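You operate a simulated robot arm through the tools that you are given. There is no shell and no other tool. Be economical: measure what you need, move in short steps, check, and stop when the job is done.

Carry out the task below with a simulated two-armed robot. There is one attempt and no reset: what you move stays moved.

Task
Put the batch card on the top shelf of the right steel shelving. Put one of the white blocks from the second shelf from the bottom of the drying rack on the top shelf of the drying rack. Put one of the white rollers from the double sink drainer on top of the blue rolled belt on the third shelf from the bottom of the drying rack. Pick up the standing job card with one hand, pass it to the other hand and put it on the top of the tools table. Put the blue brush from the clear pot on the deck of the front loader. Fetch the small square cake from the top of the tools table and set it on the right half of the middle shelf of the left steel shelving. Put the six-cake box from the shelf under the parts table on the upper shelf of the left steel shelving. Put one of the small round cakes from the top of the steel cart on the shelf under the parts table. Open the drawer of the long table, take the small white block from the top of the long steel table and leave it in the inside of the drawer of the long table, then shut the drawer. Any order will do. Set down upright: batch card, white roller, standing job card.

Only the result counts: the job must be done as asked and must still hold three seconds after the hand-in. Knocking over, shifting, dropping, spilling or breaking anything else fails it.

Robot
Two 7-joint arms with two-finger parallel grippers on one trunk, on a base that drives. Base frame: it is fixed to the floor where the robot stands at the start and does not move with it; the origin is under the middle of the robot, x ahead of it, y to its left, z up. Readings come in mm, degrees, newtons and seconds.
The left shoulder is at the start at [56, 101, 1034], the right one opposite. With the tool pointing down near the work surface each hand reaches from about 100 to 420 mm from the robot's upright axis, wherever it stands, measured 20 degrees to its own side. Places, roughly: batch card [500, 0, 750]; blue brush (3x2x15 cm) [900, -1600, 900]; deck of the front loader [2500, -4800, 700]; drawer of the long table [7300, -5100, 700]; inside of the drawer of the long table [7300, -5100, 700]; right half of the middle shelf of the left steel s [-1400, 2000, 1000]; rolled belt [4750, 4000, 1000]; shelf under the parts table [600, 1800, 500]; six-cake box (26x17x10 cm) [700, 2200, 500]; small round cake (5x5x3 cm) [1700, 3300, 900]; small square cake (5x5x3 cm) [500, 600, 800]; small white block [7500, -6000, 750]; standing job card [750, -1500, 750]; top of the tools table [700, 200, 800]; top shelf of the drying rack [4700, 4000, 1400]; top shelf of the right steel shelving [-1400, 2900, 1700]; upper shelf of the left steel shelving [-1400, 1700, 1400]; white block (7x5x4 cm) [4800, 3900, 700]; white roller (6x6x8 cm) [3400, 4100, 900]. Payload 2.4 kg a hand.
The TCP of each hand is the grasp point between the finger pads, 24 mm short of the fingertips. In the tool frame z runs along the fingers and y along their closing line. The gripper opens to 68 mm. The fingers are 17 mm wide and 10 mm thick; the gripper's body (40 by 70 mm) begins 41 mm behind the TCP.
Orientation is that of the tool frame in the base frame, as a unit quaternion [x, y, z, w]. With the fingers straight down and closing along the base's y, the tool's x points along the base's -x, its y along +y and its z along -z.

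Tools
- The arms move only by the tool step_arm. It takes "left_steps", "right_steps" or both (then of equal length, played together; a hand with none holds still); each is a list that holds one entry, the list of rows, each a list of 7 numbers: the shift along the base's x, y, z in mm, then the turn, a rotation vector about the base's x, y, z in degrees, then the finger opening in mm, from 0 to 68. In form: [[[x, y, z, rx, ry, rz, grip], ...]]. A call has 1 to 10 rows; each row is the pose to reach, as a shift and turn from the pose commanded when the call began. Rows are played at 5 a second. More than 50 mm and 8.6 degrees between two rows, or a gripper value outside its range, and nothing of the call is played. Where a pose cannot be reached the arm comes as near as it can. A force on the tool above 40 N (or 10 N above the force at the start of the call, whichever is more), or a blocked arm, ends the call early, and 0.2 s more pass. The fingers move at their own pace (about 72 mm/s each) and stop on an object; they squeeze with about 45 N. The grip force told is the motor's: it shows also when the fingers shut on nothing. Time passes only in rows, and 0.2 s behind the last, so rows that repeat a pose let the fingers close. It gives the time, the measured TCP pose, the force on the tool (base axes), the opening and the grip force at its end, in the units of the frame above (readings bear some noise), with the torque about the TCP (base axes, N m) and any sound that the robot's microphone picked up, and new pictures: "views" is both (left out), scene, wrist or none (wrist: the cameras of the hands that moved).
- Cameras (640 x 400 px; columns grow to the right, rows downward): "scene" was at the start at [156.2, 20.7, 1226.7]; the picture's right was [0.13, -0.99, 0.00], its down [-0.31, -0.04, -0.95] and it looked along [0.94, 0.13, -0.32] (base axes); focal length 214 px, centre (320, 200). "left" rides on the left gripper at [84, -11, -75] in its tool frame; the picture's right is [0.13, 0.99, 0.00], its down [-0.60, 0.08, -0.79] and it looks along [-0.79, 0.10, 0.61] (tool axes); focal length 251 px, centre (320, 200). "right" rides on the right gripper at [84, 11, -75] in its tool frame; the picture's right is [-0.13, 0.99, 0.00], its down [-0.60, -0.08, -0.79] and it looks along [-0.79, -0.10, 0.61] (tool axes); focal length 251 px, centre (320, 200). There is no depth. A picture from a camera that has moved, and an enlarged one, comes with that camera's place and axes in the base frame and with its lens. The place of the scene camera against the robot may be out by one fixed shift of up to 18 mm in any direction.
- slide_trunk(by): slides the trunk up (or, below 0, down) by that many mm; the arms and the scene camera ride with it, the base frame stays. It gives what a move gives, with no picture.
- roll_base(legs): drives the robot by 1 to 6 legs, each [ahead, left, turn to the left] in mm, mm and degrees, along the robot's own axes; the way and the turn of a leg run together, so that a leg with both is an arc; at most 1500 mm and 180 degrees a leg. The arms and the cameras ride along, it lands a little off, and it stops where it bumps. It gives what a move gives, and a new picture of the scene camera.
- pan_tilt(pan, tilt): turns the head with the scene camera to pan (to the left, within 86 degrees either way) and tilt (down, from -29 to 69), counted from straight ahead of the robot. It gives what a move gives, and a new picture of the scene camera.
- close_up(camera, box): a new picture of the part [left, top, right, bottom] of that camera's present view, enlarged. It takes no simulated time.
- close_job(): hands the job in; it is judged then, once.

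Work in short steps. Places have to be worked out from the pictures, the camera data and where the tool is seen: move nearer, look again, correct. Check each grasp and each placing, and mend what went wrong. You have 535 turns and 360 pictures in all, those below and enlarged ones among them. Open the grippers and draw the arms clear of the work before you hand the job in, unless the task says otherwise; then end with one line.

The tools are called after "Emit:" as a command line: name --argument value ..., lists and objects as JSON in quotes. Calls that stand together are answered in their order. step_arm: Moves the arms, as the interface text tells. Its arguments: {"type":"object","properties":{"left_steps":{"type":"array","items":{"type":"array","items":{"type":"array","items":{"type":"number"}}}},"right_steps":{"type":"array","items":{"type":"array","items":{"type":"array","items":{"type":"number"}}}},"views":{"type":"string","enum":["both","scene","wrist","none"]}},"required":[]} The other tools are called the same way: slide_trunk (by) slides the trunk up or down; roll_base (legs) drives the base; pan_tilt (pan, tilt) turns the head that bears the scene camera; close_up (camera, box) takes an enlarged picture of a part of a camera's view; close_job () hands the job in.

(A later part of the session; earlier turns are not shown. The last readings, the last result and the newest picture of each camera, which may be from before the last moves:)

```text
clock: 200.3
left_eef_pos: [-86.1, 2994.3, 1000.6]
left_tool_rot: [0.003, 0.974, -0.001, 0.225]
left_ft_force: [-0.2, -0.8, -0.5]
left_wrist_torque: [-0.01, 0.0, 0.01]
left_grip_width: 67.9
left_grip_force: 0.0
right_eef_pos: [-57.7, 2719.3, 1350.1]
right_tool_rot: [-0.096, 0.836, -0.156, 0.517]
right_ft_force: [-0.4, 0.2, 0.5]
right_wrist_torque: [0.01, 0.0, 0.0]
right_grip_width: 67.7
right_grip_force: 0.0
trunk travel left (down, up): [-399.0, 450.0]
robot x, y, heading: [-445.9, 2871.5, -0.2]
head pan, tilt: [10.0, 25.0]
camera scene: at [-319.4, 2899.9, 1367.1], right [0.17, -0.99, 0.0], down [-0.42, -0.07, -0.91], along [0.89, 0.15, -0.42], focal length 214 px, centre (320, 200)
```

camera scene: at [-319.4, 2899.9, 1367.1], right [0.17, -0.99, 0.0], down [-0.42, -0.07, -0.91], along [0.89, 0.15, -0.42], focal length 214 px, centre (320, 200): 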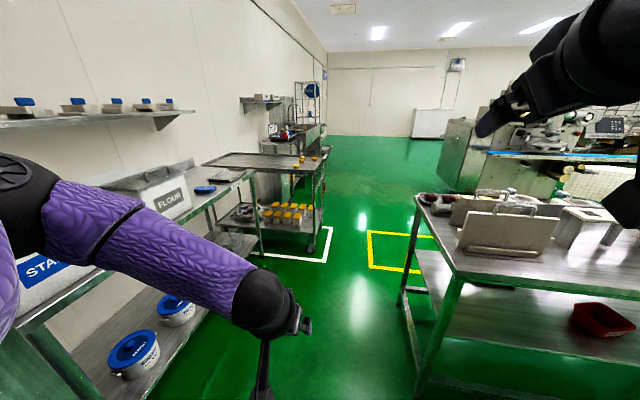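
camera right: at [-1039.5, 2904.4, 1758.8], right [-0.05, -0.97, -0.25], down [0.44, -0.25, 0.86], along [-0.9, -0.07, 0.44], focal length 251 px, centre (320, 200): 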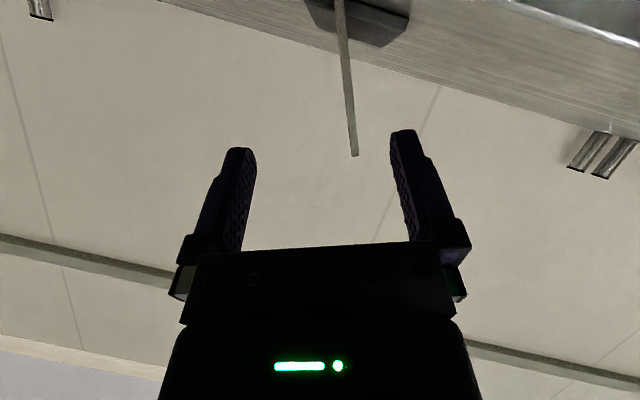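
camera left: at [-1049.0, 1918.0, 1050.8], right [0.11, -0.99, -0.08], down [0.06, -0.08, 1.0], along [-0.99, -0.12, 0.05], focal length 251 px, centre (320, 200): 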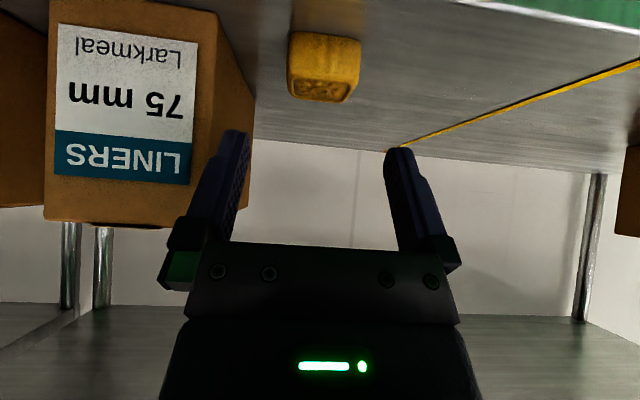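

The aisle is clear: parts table's left end y≈2500, cart's near corner ≈(1380,3260), cakes at its right end. I drive through and turn to face the cart.

Emit:
roll_base --legs '[[0, -80, 0], [1000, 0, 0], [1030, 0, 0], [0, 0, 90]]'

Emit:
pan_tilt --pan 0 --tilt 35

```text
clock: 214.9
left_eef_pos: [1436.8, 3156.5, 1000.9]
left_tool_rot: [0.692, -0.685, -0.161, -0.16]
left_ft_force: [0.9, -0.5, 0.4]
left_wrist_torque: [0.0, 0.0, -0.02]
left_grip_width: 67.9
left_grip_force: 0.0
right_eef_pos: [1713.6, 3189.6, 1350.4]
right_tool_rot: [0.663, -0.519, -0.257, -0.474]
right_ft_force: [-0.4, -0.2, -0.4]
right_wrist_torque: [0.02, 0.03, 0.03]
right_grip_width: 68.1
right_grip_force: 0.0
trunk travel left (down, up): [-399.0, 450.0]
robot x, y, heading: [1562.6, 2795.5, 90.7]
head pan, tilt: [10.0, 25.0]
camera scene: at [1547.4, 2928.0, 1367.1], right [0.98, 0.19, 0.0], down [0.08, -0.42, -0.91], along [-0.17, 0.89, -0.42], focal length 214 px, centre (320, 200)
```

scene: 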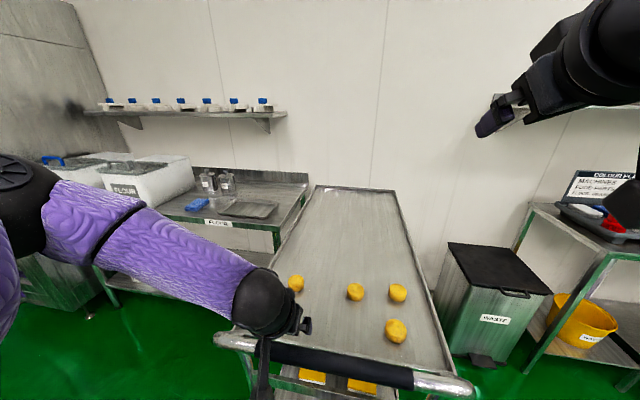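

```text
clock: 215.6
left_eef_pos: [1436.6, 3156.9, 1000.6]
left_tool_rot: [0.693, -0.685, -0.16, -0.159]
left_ft_force: [-1.8, -0.4, 0.7]
left_wrist_torque: [-0.02, -0.01, 0.03]
left_grip_width: 68.0
left_grip_force: 0.1
right_eef_pos: [1713.6, 3189.0, 1351.5]
right_tool_rot: [0.663, -0.519, -0.258, -0.474]
right_ft_force: [-0.7, 0.0, -0.1]
right_wrist_torque: [0.03, 0.01, 0.02]
right_grip_width: 67.9
right_grip_force: 0.0
trunk travel left (down, up): [-399.0, 450.0]
robot x, y, heading: [1556.2, 2799.3, 90.6]
head pan, tilt: [0.0, 35.0]
camera scene: at [1563.4, 2925.5, 1351.4], right [1.0, 0.01, 0.0], down [0.01, -0.57, -0.82], along [-0.01, 0.82, -0.57], focal length 214 px, centre (320, 200)
```

scene: 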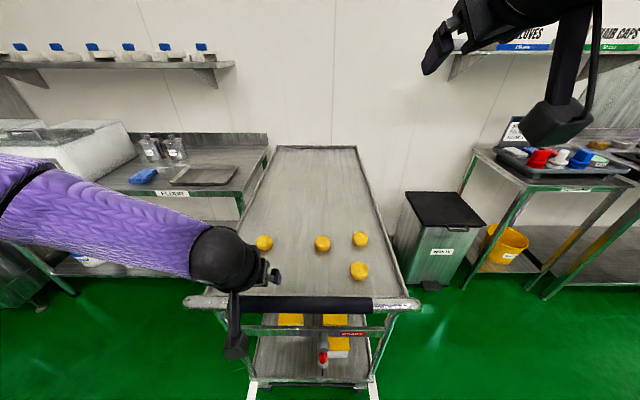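

Four round cakes are on the cart; its push handle (z≈960) bars this side. I'll take the nearest cake (≈1658,3278) from the cart's right side instead, using the left hand.

Emit:
roll_base --legs '[[-150, 0, 0], [0, -650, 0], [755, 0, 0], [0, 0, 89]]'

Emit:
pan_tilt --pan 0 --tilt 40

```text
clock: 227.5
left_eef_pos: [1829.5, 3295.6, 1001.3]
left_tool_rot: [0.974, -0.016, -0.226, -0.004]
left_ft_force: [-0.5, 0.1, 0.6]
left_wrist_torque: [0.01, 0.02, 0.0]
left_grip_width: 68.1
left_grip_force: 0.0
right_eef_pos: [1809.6, 3571.5, 1350.5]
right_tool_rot: [0.838, 0.084, -0.514, -0.164]
right_ft_force: [-0.3, 0.4, 0.4]
right_wrist_torque: [-0.04, -0.01, 0.01]
right_grip_width: 67.8
right_grip_force: 0.0
trunk travel left (down, up): [-399.0, 450.0]
robot x, y, heading: [2194.9, 3402.5, 178.3]
head pan, tilt: [0.0, 35.0]
camera scene: at [2077.6, 3415.1, 1351.3], right [0.03, 1.0, 0.0], down [0.57, -0.02, -0.82], along [-0.82, 0.03, -0.57], focal length 214 px, centre (320, 200)
```

scene: 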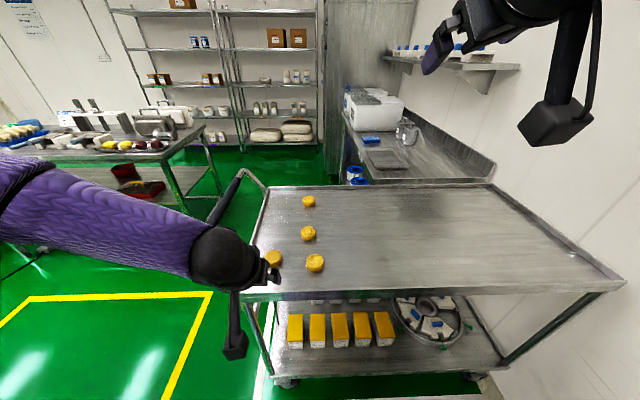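

```text
clock: 228.2
left_eef_pos: [1830.3, 3295.6, 1000.7]
left_tool_rot: [0.974, -0.016, -0.226, -0.004]
left_ft_force: [0.0, 0.1, -0.1]
left_wrist_torque: [0.03, 0.0, -0.01]
left_grip_width: 68.1
left_grip_force: 0.0
right_eef_pos: [1807.8, 3571.4, 1351.0]
right_tool_rot: [0.838, 0.084, -0.514, -0.164]
right_ft_force: [0.1, -0.2, 0.3]
right_wrist_torque: [-0.04, 0.01, -0.03]
right_grip_width: 67.8
right_grip_force: 0.0
trunk travel left (down, up): [-399.0, 450.0]
robot x, y, heading: [2189.6, 3403.7, 178.4]
head pan, tilt: [0.0, 40.0]
camera scene: at [2080.6, 3415.0, 1343.8], right [0.03, 1.0, 0.0], down [0.64, -0.02, -0.77], along [-0.77, 0.02, -0.64], focal length 214 px, centre (320, 200)
```

scene: 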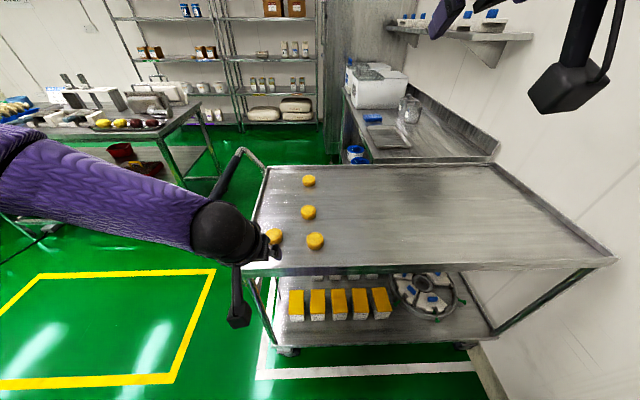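

I drive 110 mm closer; the left hand then hovers before the cake at ≈(1682,3292).

Emit:
roll_base --legs '[[110, 0, 1.4]]'

Emit:
step_arm --left_steps '[[[0, 0, -25, 0, 0, 0, 68], [0, 0, -50, 0, 0, 0, 68]]]'

```text
clock: 229.4
left_eef_pos: [1721.2, 3289.6, 1001.0]
left_tool_rot: [0.974, -0.006, -0.225, -0.002]
left_ft_force: [-0.3, -0.6, 0.4]
left_wrist_torque: [-0.02, -0.01, -0.04]
left_grip_width: 68.0
left_grip_force: 0.0
right_eef_pos: [1693.7, 3565.2, 1351.8]
right_tool_rot: [0.837, 0.094, -0.515, -0.158]
right_ft_force: [0.3, -1.2, 0.2]
right_wrist_torque: [0.0, -0.01, 0.0]
right_grip_width: 68.1
right_grip_force: 0.0
trunk travel left (down, up): [-399.0, 450.0]
robot x, y, heading: [2087.3, 3403.5, 179.3]
head pan, tilt: [0.0, 40.0]
camera scene: at [1969.4, 3414.6, 1343.6], right [0.01, 1.0, 0.0], down [0.64, -0.01, -0.77], along [-0.77, 0.01, -0.64], focal length 214 px, centre (320, 200)
```

scene: 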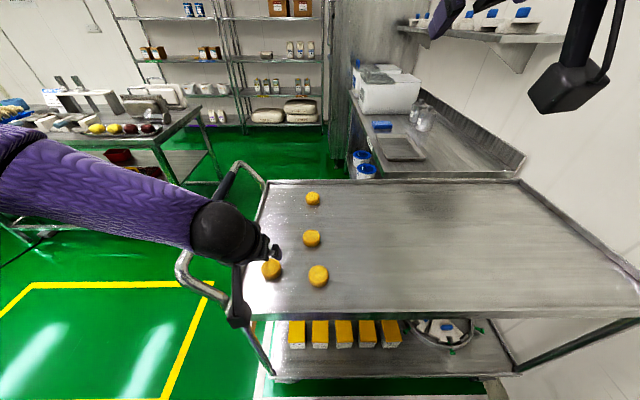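

```text
clock: 230.0
left_eef_pos: [1721.6, 3289.0, 950.4]
left_tool_rot: [0.974, -0.006, -0.225, -0.002]
left_ft_force: [0.3, -0.4, 0.4]
left_wrist_torque: [0.04, 0.0, 0.02]
left_grip_width: 67.7
left_grip_force: 0.1
right_eef_pos: [1694.6, 3564.9, 1351.5]
right_tool_rot: [0.837, 0.093, -0.515, -0.159]
right_ft_force: [0.2, -0.2, 1.1]
right_wrist_torque: [0.0, -0.03, -0.02]
right_grip_width: 68.1
right_grip_force: 0.0
trunk travel left (down, up): [-399.0, 450.0]
robot x, y, heading: [2086.1, 3403.6, 179.7]
head pan, tilt: [0.0, 40.0]
camera scene: at [1970.3, 3414.5, 1343.7], right [0.01, 1.0, 0.0], down [0.64, -0.01, -0.77], along [-0.77, 0.01, -0.64], focal length 214 px, centre (320, 200)
camera left: at [1831.2, 3298.6, 982.5], right [0.11, -0.99, -0.06], down [-0.19, -0.08, 0.98], along [-0.98, -0.09, -0.2], focal length 251 px, centre (320, 200)
```

scene: 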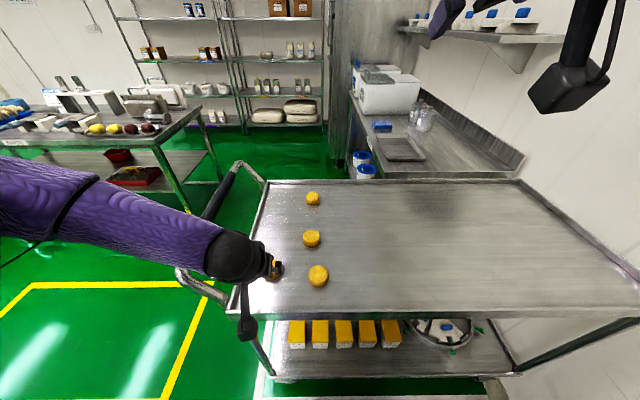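
left: 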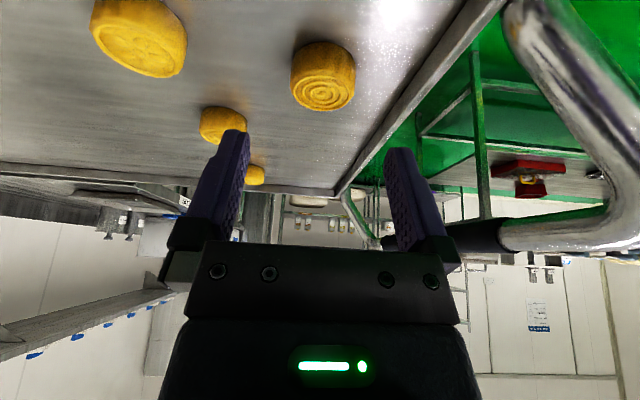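

Triangulation gives the cart top at z≈830 and the cake at (1655,3287). I approach along the tool axis.

Emit:
step_arm --left_steps '[[[-16, -2, -10, 0, 0, 0, 68], [-31, -3, -20, 0, 0, 0, 68], [-42, -3, -43, 0, 0, 0, 68], [-53, -3, -66, 0, 0, 0, 68], [-62, -3, -84, 0, 0, 0, 68]]]' --views "wrist"

```text
clock: 231.2
left_eef_pos: [1688.0, 3249.4, 920.7]
left_tool_rot: [0.974, -0.005, -0.226, -0.002]
left_ft_force: [0.1, 0.5, -0.1]
left_wrist_torque: [0.0, 0.01, -0.01]
left_grip_width: 67.8
left_grip_force: 0.0
left hand out of reach, approached as far as the arm can: row 2, 3, 4, 5
right_eef_pos: [1695.2, 3564.1, 1350.1]
right_tool_rot: [0.837, 0.094, -0.515, -0.158]
right_ft_force: [-0.2, -0.5, 0.0]
right_wrist_torque: [-0.02, -0.01, 0.02]
right_grip_width: 68.1
right_grip_force: 0.0
trunk travel left (down, up): [-399.0, 450.0]
robot x, y, heading: [2082.3, 3407.0, 179.4]
head pan, tilt: [0.0, 40.0]
camera left: at [1796.6, 3259.8, 951.1], right [0.1, -0.99, -0.06], down [-0.2, -0.08, 0.98], along [-0.98, -0.09, -0.2], focal length 251 px, centre (320, 200)
```

left: 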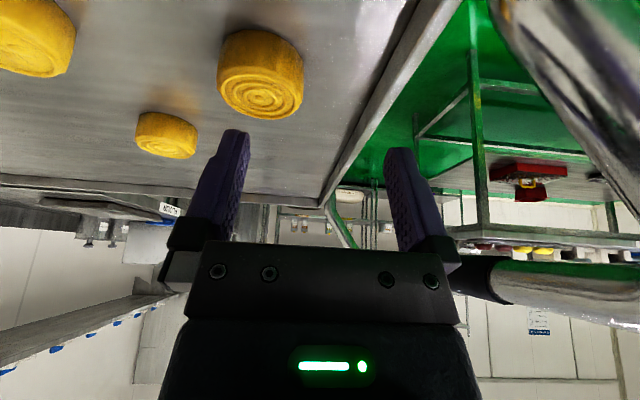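

The trunk is too high for this reach. I back 120 mm, raise the hand a little and lower the trunk 150 mm.

Emit:
step_arm --left_steps '[[[0, 20, 20, 0, 0, 0, 68], [0, 38, 50, 0, 0, 0, 68]]]' --views "none"

Emit:
roll_base --legs '[[-120, 0, 0]]'

Emit:
slide_trunk --by -130

Emit:
step_arm --left_steps '[[[0, 0, 40, 0, 0, 0, 68], [0, 0, 80, 0, 0, 0, 68]]]' --views "none"

Emit:
roll_base --legs '[[120, 0, 0]]'

```text
clock: 231.8
left_eef_pos: [1688.3, 3290.8, 971.8]
left_tool_rot: [0.974, -0.005, -0.225, -0.001]
left_ft_force: [1.2, 0.3, 1.1]
left_wrist_torque: [-0.02, -0.02, -0.03]
left_grip_width: 67.9
left_grip_force: 0.1
right_eef_pos: [1694.7, 3566.2, 1352.0]
right_tool_rot: [0.837, 0.093, -0.516, -0.157]
right_ft_force: [0.3, 0.9, -0.4]
right_wrist_torque: [0.02, 0.03, 0.0]
right_grip_width: 67.9
right_grip_force: 0.1
trunk travel left (down, up): [-399.0, 450.0]
robot x, y, heading: [2083.8, 3406.5, 179.6]
head pan, tilt: [0.0, 40.0]
```

```text
clock: 233.0
left_eef_pos: [1809.9, 3288.3, 971.8]
left_tool_rot: [0.974, -0.005, -0.226, -0.001]
left_ft_force: [0.1, 0.3, -0.5]
left_wrist_torque: [0.0, 0.0, -0.03]
left_grip_width: 67.8
left_grip_force: 0.0
right_eef_pos: [1817.9, 3563.8, 1351.7]
right_tool_rot: [0.837, 0.093, -0.516, -0.158]
right_ft_force: [0.0, -0.4, 0.2]
right_wrist_torque: [0.0, 0.0, 0.02]
right_grip_width: 68.0
right_grip_force: 0.0
trunk travel left (down, up): [-399.0, 450.0]
robot x, y, heading: [2204.0, 3407.3, 179.5]
head pan, tilt: [0.0, 40.0]
camera scene: at [2092.8, 3413.6, 1343.9], right [0.01, 1.0, 0.0], down [0.64, -0.01, -0.77], along [-0.77, 0.01, -0.64], focal length 214 px, centre (320, 200)
```

scene: 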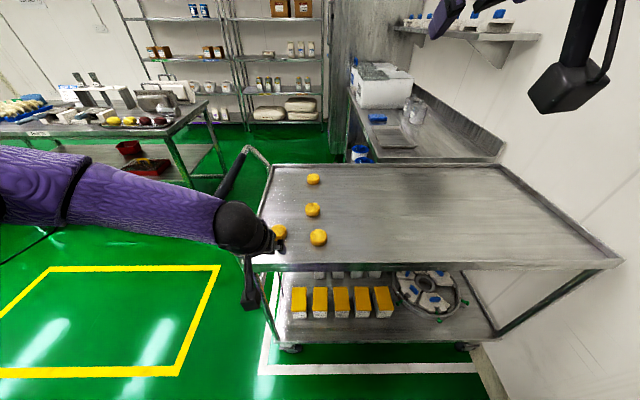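

```text
clock: 234.6
left_eef_pos: [1809.7, 3289.1, 841.6]
left_tool_rot: [0.974, -0.005, -0.226, -0.002]
left_ft_force: [-0.9, -0.1, 0.1]
left_wrist_torque: [-0.02, 0.0, 0.02]
left_grip_width: 67.8
left_grip_force: 0.2
right_eef_pos: [1816.6, 3564.2, 1221.0]
right_tool_rot: [0.836, 0.093, -0.516, -0.159]
right_ft_force: [-0.7, -0.8, -0.7]
right_wrist_torque: [0.01, 0.01, 0.01]
right_grip_width: 68.2
right_grip_force: 0.0
trunk travel left (down, up): [-269.0, 580.0]
robot x, y, heading: [2204.6, 3401.2, 179.6]
head pan, tilt: [0.0, 40.0]
```

```text
clock: 235.2
left_eef_pos: [1809.7, 3288.4, 920.8]
left_tool_rot: [0.974, -0.005, -0.225, -0.002]
left_ft_force: [-0.2, 0.4, 0.5]
left_wrist_torque: [-0.01, -0.03, 0.01]
left_grip_width: 68.1
left_grip_force: 0.1
right_eef_pos: [1817.0, 3564.1, 1221.0]
right_tool_rot: [0.837, 0.093, -0.516, -0.159]
right_ft_force: [0.4, 0.1, -0.6]
right_wrist_torque: [-0.02, -0.03, 0.06]
right_grip_width: 68.0
right_grip_force: 0.0
trunk travel left (down, up): [-269.0, 580.0]
robot x, y, heading: [2203.4, 3405.5, 179.4]
head pan, tilt: [0.0, 40.0]
```

```text
clock: 236.4
left_eef_pos: [1687.7, 3290.3, 921.9]
left_tool_rot: [0.974, -0.005, -0.225, -0.003]
left_ft_force: [0.0, 0.2, -0.6]
left_wrist_torque: [0.0, 0.02, -0.01]
left_grip_width: 68.0
left_grip_force: 0.1
right_eef_pos: [1692.8, 3564.3, 1222.4]
right_tool_rot: [0.837, 0.094, -0.515, -0.159]
right_ft_force: [-0.5, -0.3, -0.2]
right_wrist_torque: [-0.03, 0.0, -0.03]
right_grip_width: 67.7
right_grip_force: 0.0
trunk travel left (down, up): [-269.0, 580.0]
robot x, y, heading: [2084.8, 3406.7, 179.7]
head pan, tilt: [0.0, 40.0]
camera scene: at [1946.5, 3414.3, 1212.4], right [0.01, 1.0, 0.0], down [0.64, 0.0, -0.77], along [-0.77, 0.0, -0.64], focal length 214 px, centre (320, 200)
```

scene: 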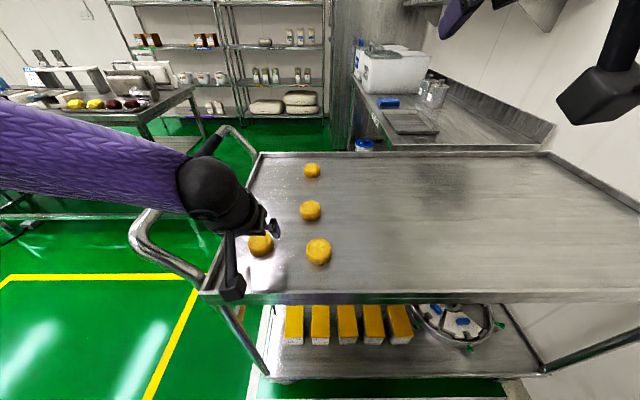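

To keep well clear of the handle I switch to the cake at ≈(1673,3410): shift right 120 mm.

Emit:
roll_base --legs '[[0, -120, 0]]'

Emit:
close_up --camera "left" --box '[0, 0, 640, 400]'

```text
clock: 237.7
left_eef_pos: [1689.2, 3411.9, 920.6]
left_tool_rot: [0.974, -0.005, -0.226, -0.002]
left_ft_force: [0.4, 0.3, -0.8]
left_wrist_torque: [-0.02, 0.04, -0.01]
left_grip_width: 68.1
left_grip_force: 0.1
right_eef_pos: [1696.2, 3685.5, 1221.1]
right_tool_rot: [0.837, 0.094, -0.515, -0.158]
right_ft_force: [-0.5, -0.2, -0.2]
right_wrist_torque: [-0.01, -0.04, 0.02]
right_grip_width: 68.0
right_grip_force: 0.1
trunk travel left (down, up): [-269.0, 580.0]
robot x, y, heading: [2085.0, 3526.7, 179.9]
head pan, tilt: [0.0, 40.0]
camera scene: at [1947.5, 3536.5, 1212.4], right [0.01, 1.0, 0.0], down [0.64, 0.0, -0.77], along [-0.77, 0.0, -0.64], focal length 214 px, centre (320, 200)
```

scene: 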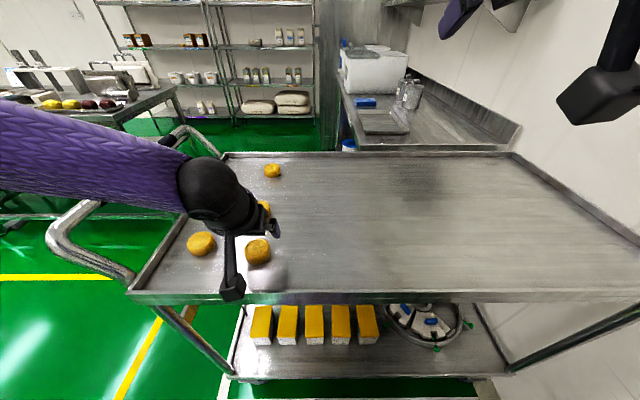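

```text
1.00 times, centred on (320, 200) of left (not enlarged: the box is as wide or as high as the picture)
camera zoom: at [1797.3, 3422.0, 952.8], right [0.11, -0.99, -0.06], down [-0.19, -0.08, 0.98], along [-0.97, -0.09, -0.2], focal length 251 px, centre (320, 200)
```

zoom: 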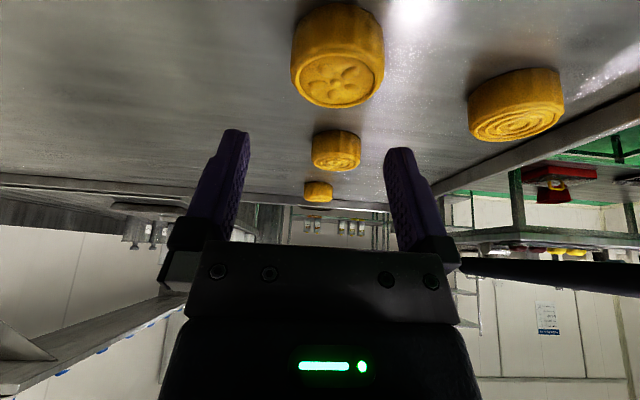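

The cake's top centre is at (1676,3404,860). I align and descend.

Emit:
step_arm --left_steps '[[[12, -8, 0, 0, 0, 0, 68], [6, -8, -15, 0, 0, 0, 68], [-2, -8, -32, 0, 0, 0, 68], [-9, -8, -48, 0, 0, 0, 68], [-13, -8, -60, 0, 0, 0, 68]]]' --views "wrist"

```text
clock: 238.9
left_eef_pos: [1677.7, 3401.6, 864.7]
left_tool_rot: [0.973, -0.004, -0.23, -0.002]
left_ft_force: [6.1, -5.3, 36.4]
left_wrist_torque: [-1.07, -0.05, 0.18]
left_grip_width: 68.1
left_grip_force: 0.1
right_eef_pos: [1699.5, 3685.8, 1223.5]
right_tool_rot: [0.836, 0.094, -0.517, -0.158]
right_ft_force: [-0.4, 0.4, -0.4]
right_wrist_torque: [0.02, 0.0, 0.0]
right_grip_width: 68.3
right_grip_force: 0.2
trunk travel left (down, up): [-269.0, 580.0]
robot x, y, heading: [2085.6, 3527.9, 179.5]
head pan, tilt: [0.0, 40.0]
camera left: at [1785.7, 3413.3, 895.7], right [0.11, -0.99, -0.06], down [-0.19, -0.08, 0.98], along [-0.98, -0.09, -0.19], focal length 251 px, centre (320, 200)
```

left: 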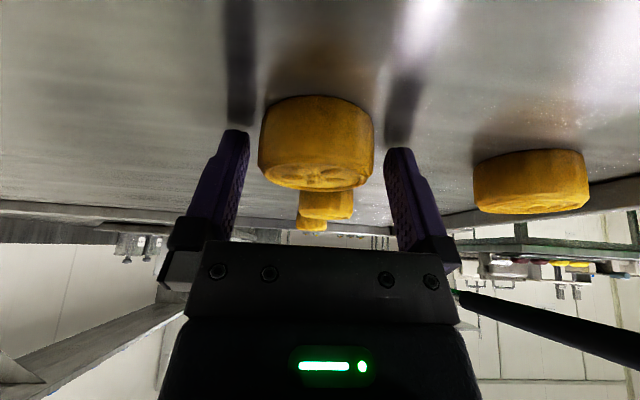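

Touching the cart top (z≈840); cake centred between the fingers. Ease up 3 mm and close.

Emit:
step_arm --left_steps '[[[0, 0, 4, 0, 0, 0, 60], [0, 0, 4, 0, 0, 0, 48], [0, 0, 4, 0, 0, 0, 36], [0, 0, 4, 0, 0, 0, 30], [0, 0, 4, 0, 0, 0, 30], [0, 0, 30, 0, 0, 0, 30], [0, 0, 70, 0, 0, 0, 30], [0, 0, 110, 0, 0, 0, 30]]]' --views "wrist"

```text
clock: 240.7
left_eef_pos: [1675.4, 3403.1, 971.2]
left_tool_rot: [0.974, -0.004, -0.225, -0.002]
left_ft_force: [-0.5, 0.3, -0.3]
left_wrist_torque: [0.01, 0.0, -0.01]
left_grip_width: 48.7
left_grip_force: 44.8
right_eef_pos: [1695.6, 3686.0, 1221.0]
right_tool_rot: [0.837, 0.095, -0.516, -0.157]
right_ft_force: [-0.5, -0.4, 0.6]
right_wrist_torque: [0.0, -0.01, -0.02]
right_grip_width: 68.0
right_grip_force: 0.0
trunk travel left (down, up): [-269.0, 580.0]
robot x, y, heading: [2084.9, 3527.2, 179.7]
head pan, tilt: [0.0, 40.0]
camera left: at [1784.4, 3413.3, 1002.7], right [0.11, -0.99, -0.06], down [-0.2, -0.08, 0.98], along [-0.97, -0.09, -0.2], focal length 251 px, centre (320, 200)
```

left: 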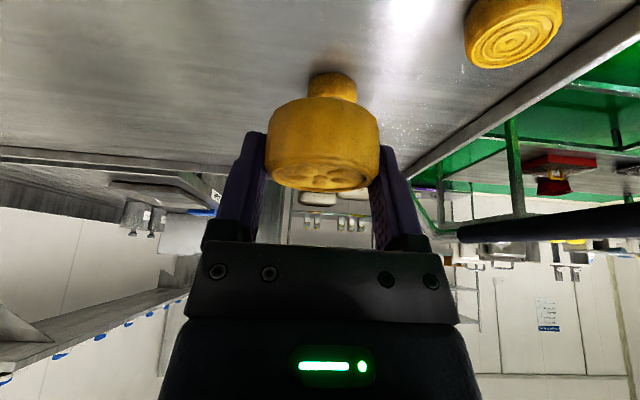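

Cake held. I back away from the cart and drive to the rear side of the parts table.

Emit:
roll_base --legs '[[-230, 0, 0], [0, 1250, 0], [700, 0, 0]]'

Emit:
pan_tilt --pan 0 --tilt 25

```text
clock: 241.6
left_eef_pos: [1702.2, 3402.6, 970.1]
left_tool_rot: [0.974, -0.004, -0.225, -0.002]
left_ft_force: [-0.4, -0.6, -0.6]
left_wrist_torque: [0.0, 0.0, 0.01]
left_grip_width: 48.5
left_grip_force: 44.3
right_eef_pos: [1721.5, 3685.7, 1220.7]
right_tool_rot: [0.837, 0.095, -0.515, -0.158]
right_ft_force: [-0.7, -1.0, 0.2]
right_wrist_torque: [0.03, 0.02, -0.01]
right_grip_width: 68.0
right_grip_force: 0.1
trunk travel left (down, up): [-269.0, 580.0]
robot x, y, heading: [2110.9, 3525.8, 179.5]
head pan, tilt: [0.0, 40.0]
stopped in leg 1: the robot was blocked; the commanded pose is now the measured one
camera scene: at [1975.1, 3536.1, 1212.3], right [0.01, 1.0, 0.0], down [0.64, 0.0, -0.77], along [-0.77, 0.01, -0.64], focal length 214 px, centre (320, 200)
```

scene: 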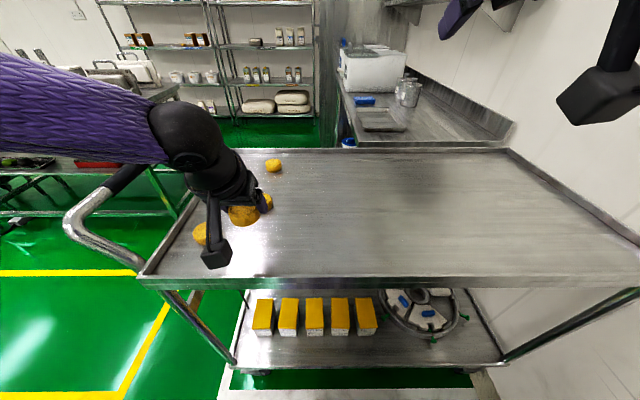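

```text
clock: 242.4
left_eef_pos: [1703.8, 3402.3, 971.4]
left_tool_rot: [0.974, -0.004, -0.226, -0.002]
left_ft_force: [0.6, 0.3, 0.0]
left_wrist_torque: [0.02, 0.0, 0.01]
left_grip_width: 48.6
left_grip_force: 45.5
right_eef_pos: [1722.9, 3686.2, 1221.4]
right_tool_rot: [0.837, 0.095, -0.515, -0.157]
right_ft_force: [0.3, 1.5, -0.4]
right_wrist_torque: [-0.01, -0.02, -0.02]
right_grip_width: 68.1
right_grip_force: 0.0
trunk travel left (down, up): [-269.0, 580.0]
robot x, y, heading: [2112.4, 3525.1, 179.8]
head pan, tilt: [0.0, 25.0]
camera scene: at [1968.7, 3536.1, 1235.7], right [0.01, 1.0, 0.0], down [0.42, 0.0, -0.91], along [-0.91, 0.01, -0.42], focal length 214 px, centre (320, 200)
```

scene: 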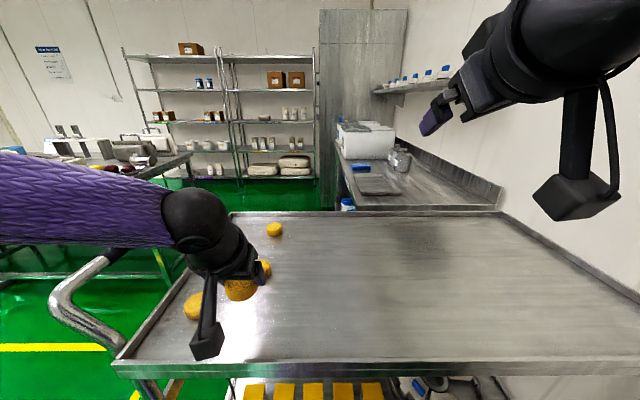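

Something behind blocked me (the waste bin, most likely). I raise the trunk so the arm clears the cart handle, then slide left first and only then back off.

Emit:
slide_trunk --by 170

Emit:
roll_base --legs '[[0, 500, 0], [0, 750, 0]]'

```text
clock: 244.3
left_eef_pos: [1704.1, 3403.2, 1140.3]
left_tool_rot: [0.974, -0.005, -0.225, -0.001]
left_ft_force: [0.5, 0.5, -1.2]
left_wrist_torque: [0.01, 0.0, 0.01]
left_grip_width: 48.5
left_grip_force: 44.4
right_eef_pos: [1722.8, 3686.2, 1391.2]
right_tool_rot: [0.837, 0.094, -0.516, -0.158]
right_ft_force: [0.1, -0.1, 0.3]
right_wrist_torque: [0.0, -0.02, -0.01]
right_grip_width: 68.0
right_grip_force: 0.1
trunk travel left (down, up): [-440.0, 410.0]
robot x, y, heading: [2112.8, 3530.8, 179.6]
head pan, tilt: [0.0, 25.0]
```

```text
clock: 250.8
left_eef_pos: [1690.2, 2165.0, 1140.9]
left_tool_rot: [0.974, -0.005, -0.225, -0.002]
left_ft_force: [0.2, -0.3, -1.4]
left_wrist_torque: [0.03, 0.0, 0.0]
left_grip_width: 48.3
left_grip_force: 45.1
right_eef_pos: [1709.8, 2446.7, 1390.8]
right_tool_rot: [0.837, 0.094, -0.516, -0.158]
right_ft_force: [-0.1, -1.2, 0.1]
right_wrist_torque: [0.02, 0.0, -0.04]
right_grip_width: 68.2
right_grip_force: 0.1
trunk travel left (down, up): [-440.0, 410.0]
robot x, y, heading: [2099.5, 2290.3, 179.4]
head pan, tilt: [0.0, 25.0]
camera scene: at [1983.6, 2297.3, 1407.3], right [0.01, 1.0, 0.0], down [0.42, 0.0, -0.91], along [-0.91, 0.01, -0.42], focal length 214 px, centre (320, 200)
```

scene: 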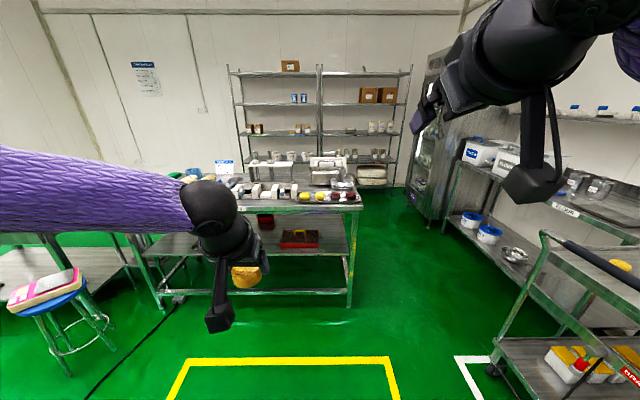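

Good view of the table's rear. I drive 400 mm ahead and lower the trunk to look at the under-shelf.

Emit:
roll_base --legs '[[400, 0, 0.6]]'

Emit:
slide_trunk --by -400

Emit:
pan_tilt --pan 0 --tilt 22

```text
clock: 253.4
left_eef_pos: [1287.0, 2155.6, 1141.1]
left_tool_rot: [0.974, 0.006, -0.225, 0.0]
left_ft_force: [-0.3, -1.4, 0.0]
left_wrist_torque: [0.02, -0.01, -0.03]
left_grip_width: 48.3
left_grip_force: 44.7
right_eef_pos: [1300.6, 2438.5, 1391.6]
right_tool_rot: [0.836, 0.104, -0.517, -0.152]
right_ft_force: [0.8, -0.4, 0.1]
right_wrist_torque: [-0.01, 0.04, 0.02]
right_grip_width: 67.7
right_grip_force: 0.1
trunk travel left (down, up): [-440.0, 410.0]
robot x, y, heading: [1692.1, 2283.0, -179.0]
head pan, tilt: [0.0, 25.0]
camera scene: at [1577.5, 2294.1, 1407.3], right [-0.01, 1.0, 0.0], down [0.42, 0.01, -0.91], along [-0.91, -0.01, -0.42], focal length 214 px, centre (320, 200)
```

scene: 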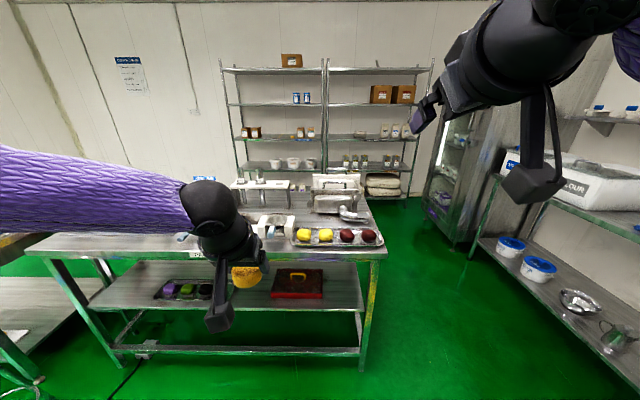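

```text
clock: 257.2
left_eef_pos: [1287.3, 2155.4, 740.7]
left_tool_rot: [0.974, 0.006, -0.226, 0.001]
left_ft_force: [0.3, 0.6, -0.4]
left_wrist_torque: [0.0, -0.02, -0.03]
left_grip_width: 48.5
left_grip_force: 45.1
right_eef_pos: [1300.7, 2438.9, 991.9]
right_tool_rot: [0.836, 0.102, -0.517, -0.153]
right_ft_force: [-0.8, 0.5, -0.8]
right_wrist_torque: [0.02, 0.0, 0.01]
right_grip_width: 68.0
right_grip_force: 0.0
trunk travel left (down, up): [-39.0, 810.0]
robot x, y, heading: [1693.4, 2284.6, -179.1]
head pan, tilt: [0.0, 25.0]
```

```text
clock: 257.8
left_eef_pos: [1287.1, 2154.6, 741.2]
left_tool_rot: [0.974, 0.006, -0.225, 0.0]
left_ft_force: [0.1, -0.3, -0.5]
left_wrist_torque: [0.03, 0.01, -0.03]
left_grip_width: 48.3
left_grip_force: 45.0
right_eef_pos: [1300.8, 2439.3, 991.1]
right_tool_rot: [0.836, 0.103, -0.517, -0.153]
right_ft_force: [-0.1, 0.5, -0.3]
right_wrist_torque: [0.0, -0.07, 0.02]
right_grip_width: 67.9
right_grip_force: 0.1
trunk travel left (down, up): [-39.0, 810.0]
robot x, y, heading: [1692.6, 2285.1, -179.2]
head pan, tilt: [0.0, 22.0]
camera scene: at [1480.0, 2292.8, 1004.0], right [-0.01, 1.0, 0.0], down [0.38, 0.01, -0.93], along [-0.93, -0.01, -0.38], focal length 214 px, centre (320, 200)
```

scene: 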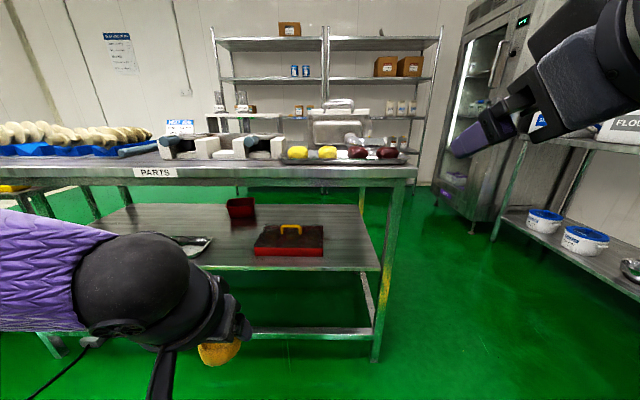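

The box's rear edge is at x≈809, y≈2030–2295; free shelf lies at y≈2300–2490. I test in free air how low the left hand can go with the trunk at its lowest.

Emit:
slide_trunk --by -39

Emit:
step_arm --left_steps '[[[0, 0, -40, 0, 0, 0, 30], [0, 0, -80, 0, 0, 0, 30], [0, 0, -120, 0, 0, 0, 30], [0, 0, -150, 0, 0, 0, 30], [0, 0, -175, 0, 0, 0, 30]]]' --views "none"

```text
clock: 258.6
left_eef_pos: [1287.2, 2155.9, 702.3]
left_tool_rot: [0.974, 0.005, -0.226, 0.0]
left_ft_force: [0.7, -0.3, -0.4]
left_wrist_torque: [-0.03, 0.04, -0.03]
left_grip_width: 48.5
left_grip_force: 44.5
right_eef_pos: [1301.3, 2439.1, 952.7]
right_tool_rot: [0.836, 0.103, -0.517, -0.153]
right_ft_force: [1.0, -1.0, 0.3]
right_wrist_torque: [-0.01, 0.0, -0.04]
right_grip_width: 67.9
right_grip_force: 0.0
trunk travel left (down, up): [0.0, 849.0]
robot x, y, heading: [1692.4, 2288.4, -179.3]
head pan, tilt: [0.0, 22.0]
```

```text
clock: 259.9
left_eef_pos: [1288.2, 2155.1, 528.2]
left_tool_rot: [0.974, 0.006, -0.226, 0.0]
left_ft_force: [0.3, 0.2, -0.1]
left_wrist_torque: [-0.01, 0.02, 0.01]
left_grip_width: 48.4
left_grip_force: 45.2
right_eef_pos: [1301.5, 2439.0, 952.1]
right_tool_rot: [0.836, 0.103, -0.517, -0.153]
right_ft_force: [0.8, 0.0, 0.3]
right_wrist_torque: [0.03, -0.03, 0.04]
right_grip_width: 68.1
right_grip_force: 0.1
trunk travel left (down, up): [0.0, 849.0]
robot x, y, heading: [1691.0, 2286.5, -179.1]
head pan, tilt: [0.0, 22.0]
```

Reach is fine. I raise to z≈565, shift right to y≈2390 and drive in toward the shelf edge, checking the wrist view.

Emit:
step_arm --left_steps '[[[0, 0, 38, 0, 0, 0, 30]]]' --views "none"

Emit:
roll_base --legs '[[0, -240, 0], [330, 0, -0.8]]'

Emit:
close_up --camera "left" --box '[0, 0, 640, 400]'

```text
clock: 260.2
left_eef_pos: [1287.2, 2154.0, 566.2]
left_tool_rot: [0.974, 0.006, -0.224, 0.0]
left_ft_force: [-0.2, -0.5, -0.9]
left_wrist_torque: [-0.02, 0.0, 0.01]
left_grip_width: 48.3
left_grip_force: 45.3
right_eef_pos: [1301.9, 2438.3, 951.8]
right_tool_rot: [0.836, 0.103, -0.517, -0.152]
right_ft_force: [-0.5, 0.6, 0.1]
right_wrist_torque: [0.02, 0.03, -0.02]
right_grip_width: 67.9
right_grip_force: 0.0
trunk travel left (down, up): [0.0, 849.0]
robot x, y, heading: [1695.7, 2289.3, -179.3]
head pan, tilt: [0.0, 22.0]
```

```text
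clock: 263.8
left_eef_pos: [951.4, 2404.6, 566.7]
left_tool_rot: [0.974, -0.006, -0.225, -0.002]
left_ft_force: [0.5, 0.4, -0.6]
left_wrist_torque: [0.0, -0.01, 0.02]
left_grip_width: 48.3
left_grip_force: 45.1
right_eef_pos: [971.9, 2688.3, 950.1]
right_tool_rot: [0.838, 0.094, -0.514, -0.158]
right_ft_force: [0.3, -0.3, 0.8]
right_wrist_torque: [0.03, -0.02, 0.04]
right_grip_width: 67.8
right_grip_force: 0.0
trunk travel left (down, up): [0.0, 849.0]
robot x, y, heading: [1359.8, 2525.6, 179.4]
head pan, tilt: [0.0, 22.0]
camera scene: at [1132.3, 2539.2, 962.9], right [0.01, 1.0, 0.0], down [0.38, 0.0, -0.93], along [-0.93, 0.01, -0.38], focal length 214 px, centre (320, 200)
```

scene: 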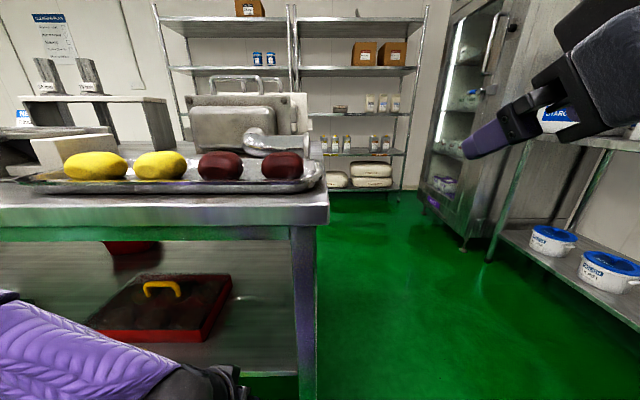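

```text
1.00 times, centred on (320, 200) of left (not enlarged: the box is as wide or as high as the picture)
camera zoom: at [1059.6, 2415.3, 597.6], right [0.1, -0.99, -0.06], down [-0.2, -0.08, 0.98], along [-0.98, -0.09, -0.2], focal length 251 px, centre (320, 200)
```

zoom: 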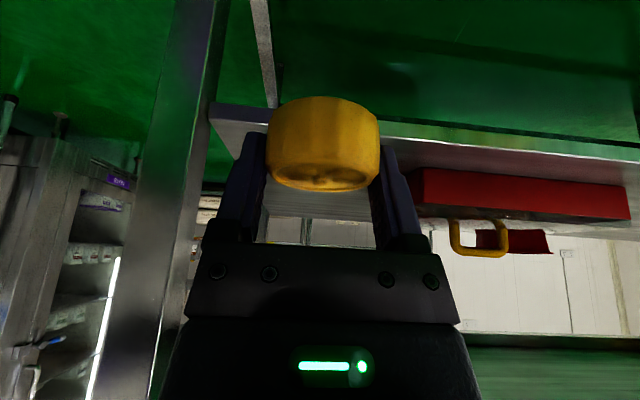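

The shelf edge is at x≈877, z≈496; the spot is free. I lower to z≈545 and drive 112 mm in.

Emit:
step_arm --left_steps '[[[0, -6, -20, 0, 0, 0, 30]]]' --views "none"

Emit:
roll_base --legs '[[112, 0, 0]]'

Emit:
close_up --camera "left" --box '[0, 0, 640, 400]'

```text
clock: 264.2
left_eef_pos: [949.9, 2399.6, 546.7]
left_tool_rot: [0.974, -0.006, -0.225, -0.002]
left_ft_force: [-0.4, -0.4, 0.0]
left_wrist_torque: [-0.02, 0.02, 0.0]
left_grip_width: 48.2
left_grip_force: 44.7
right_eef_pos: [971.8, 2689.6, 951.1]
right_tool_rot: [0.837, 0.093, -0.515, -0.159]
right_ft_force: [-0.2, 0.7, 0.8]
right_wrist_torque: [0.01, -0.02, 0.01]
right_grip_width: 67.8
right_grip_force: 0.1
trunk travel left (down, up): [0.0, 849.0]
robot x, y, heading: [1363.9, 2533.9, 179.7]
head pan, tilt: [0.0, 22.0]
```

```text
clock: 265.5
left_eef_pos: [845.7, 2398.5, 546.7]
left_tool_rot: [0.975, -0.004, -0.223, -0.001]
left_ft_force: [0.6, 0.0, -0.9]
left_wrist_torque: [-0.03, -0.02, 0.01]
left_grip_width: 48.7
left_grip_force: 45.4
right_eef_pos: [863.3, 2689.5, 954.7]
right_tool_rot: [0.836, 0.096, -0.518, -0.155]
right_ft_force: [0.2, 0.1, -0.5]
right_wrist_torque: [-0.01, -0.01, -0.01]
right_grip_width: 68.4
right_grip_force: 0.0
trunk travel left (down, up): [0.0, 849.0]
robot x, y, heading: [1250.2, 2529.5, 180.0]
head pan, tilt: [0.0, 22.0]
stopped in leg 1: the robot was blocked; the commanded pose is now the measured one
camera scene: at [1026.0, 2540.4, 963.8], right [0.0, 1.0, 0.0], down [0.37, 0.0, -0.93], along [-0.93, 0.0, -0.37], focal length 214 px, centre (320, 200)
```

scene: 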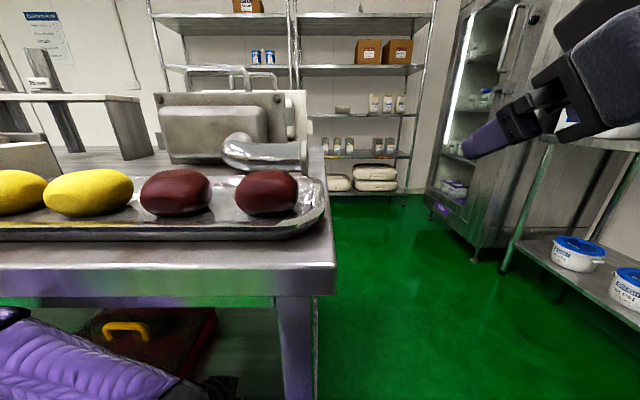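

```text
1.00 times, centred on (320, 200) of left (not enlarged: the box is as wide or as high as the picture)
camera zoom: at [954.4, 2409.9, 578.2], right [0.11, -0.99, -0.06], down [-0.2, -0.08, 0.98], along [-0.97, -0.1, -0.21], focal length 251 px, centre (320, 200)
```

zoom: 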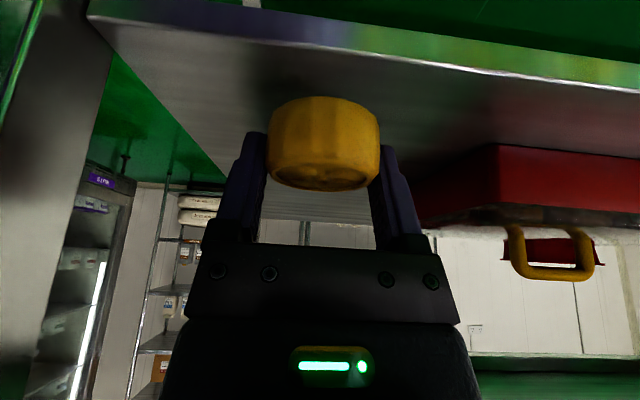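

Blocked just short, probably the forearm at the table edge. The cake is already over the shelf; I lower a bit, then extend the hand 20 mm further in.

Emit:
step_arm --left_steps '[[[0, 0, -6, 0, 0, 0, 30], [-8, 0, -10, 0, 0, 0, 30], [-16, 0, -12, 0, 0, 0, 30], [-22, 0, -14, 0, 0, 0, 30]]]' --views "wrist"

```text
clock: 266.5
left_eef_pos: [828.8, 2395.8, 535.7]
left_tool_rot: [0.974, 0.0, -0.228, 0.0]
left_ft_force: [0.6, -0.7, -0.8]
left_wrist_torque: [0.01, 0.04, 0.0]
left_grip_width: 48.3
left_grip_force: 45.0
right_eef_pos: [872.1, 2685.5, 956.8]
right_tool_rot: [0.834, 0.097, -0.521, -0.155]
right_ft_force: [-0.5, -0.2, -0.6]
right_wrist_torque: [0.06, 0.01, -0.01]
right_grip_width: 67.9
right_grip_force: 0.0
trunk travel left (down, up): [0.0, 849.0]
robot x, y, heading: [1251.0, 2527.2, -179.9]
head pan, tilt: [0.0, 22.0]
camera left: at [937.2, 2406.6, 567.0], right [0.12, -0.99, -0.06], down [-0.19, -0.08, 0.98], along [-0.98, -0.1, -0.2], focal length 251 px, centre (320, 200)
```

left: 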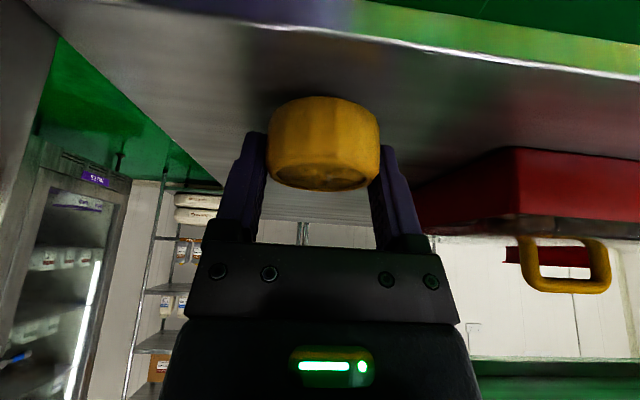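

I lower in small steps until the cake touches the shelf.

Emit:
step_arm --left_steps '[[[0, 0, -3, 0, 0, 0, 30], [0, 0, -6, 0, 0, 0, 30], [0, 0, -9, 0, 0, 0, 30], [0, 0, -12, 0, 0, 0, 30], [0, 0, -15, 0, 0, 0, 30], [0, 0, -18, 0, 0, 0, 30]]]' --views "wrist"

```text
clock: 267.7
left_eef_pos: [828.5, 2391.0, 527.1]
left_tool_rot: [0.973, 0.004, -0.231, -0.003]
left_ft_force: [18.3, 14.5, 55.8]
left_wrist_torque: [-0.66, -0.97, 0.52]
left_grip_width: 48.4
left_grip_force: 45.2
right_eef_pos: [866.8, 2680.4, 955.3]
right_tool_rot: [0.834, 0.105, -0.521, -0.149]
right_ft_force: [0.5, -1.4, 0.1]
right_wrist_torque: [-0.04, 0.01, -0.01]
right_grip_width: 68.0
right_grip_force: 0.0
trunk travel left (down, up): [0.0, 849.0]
robot x, y, heading: [1255.1, 2531.6, -179.0]
head pan, tilt: [0.0, 22.0]
stopped in row 5 (left hand): the force on the tool passed its limit at 64 N (the readings are from after the stop); the commanded pose is now the measured one
camera left: at [937.4, 2403.6, 555.6], right [0.12, -0.99, -0.06], down [-0.18, -0.09, 0.98], along [-0.98, -0.11, -0.19], focal length 251 px, centre (320, 200)
```

left: 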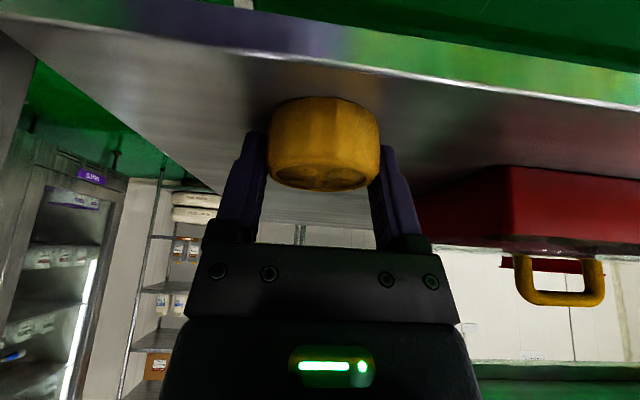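

Contact on the shelf. Ease up, open and withdraw by arm along the tool axis.

Emit:
step_arm --left_steps '[[[0, 0, 2, 0, 0, 0, 40], [0, 0, 2, 0, 0, 0, 55], [0, 0, 2, 0, 0, 0, 68], [0, 0, 2, 0, 0, 0, 68], [6, 0, 10, 0, 0, 0, 68], [14, 0, 20, 0, 0, 0, 68]]]' --views "wrist"

```text
clock: 269.1
left_eef_pos: [839.3, 2390.4, 538.6]
left_tool_rot: [0.975, 0.004, -0.224, 0.0]
left_ft_force: [2.3, -0.6, -0.9]
left_wrist_torque: [0.0, 0.14, 0.02]
left_grip_width: 68.1
left_grip_force: 0.1
right_eef_pos: [859.0, 2680.3, 952.7]
right_tool_rot: [0.835, 0.103, -0.519, -0.151]
right_ft_force: [1.7, -0.5, -0.5]
right_wrist_torque: [0.02, 0.05, 0.04]
right_grip_width: 67.8
right_grip_force: 0.1
trunk travel left (down, up): [0.0, 849.0]
robot x, y, heading: [1249.0, 2532.7, -179.1]
head pan, tilt: [0.0, 22.0]
camera left: at [946.2, 2403.1, 570.8], right [0.12, -0.99, -0.06], down [-0.2, -0.08, 0.98], along [-0.97, -0.11, -0.21], focal length 251 px, centre (320, 200)
```

left: 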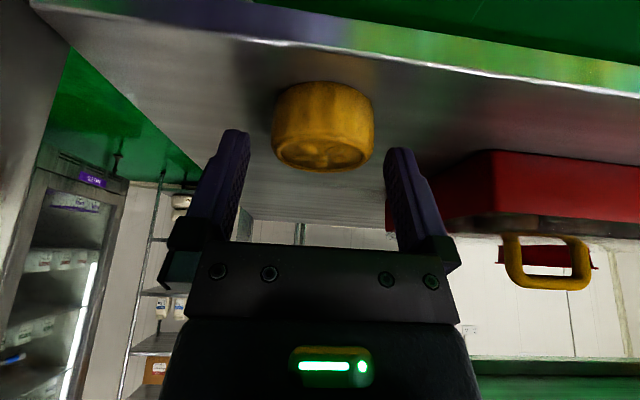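

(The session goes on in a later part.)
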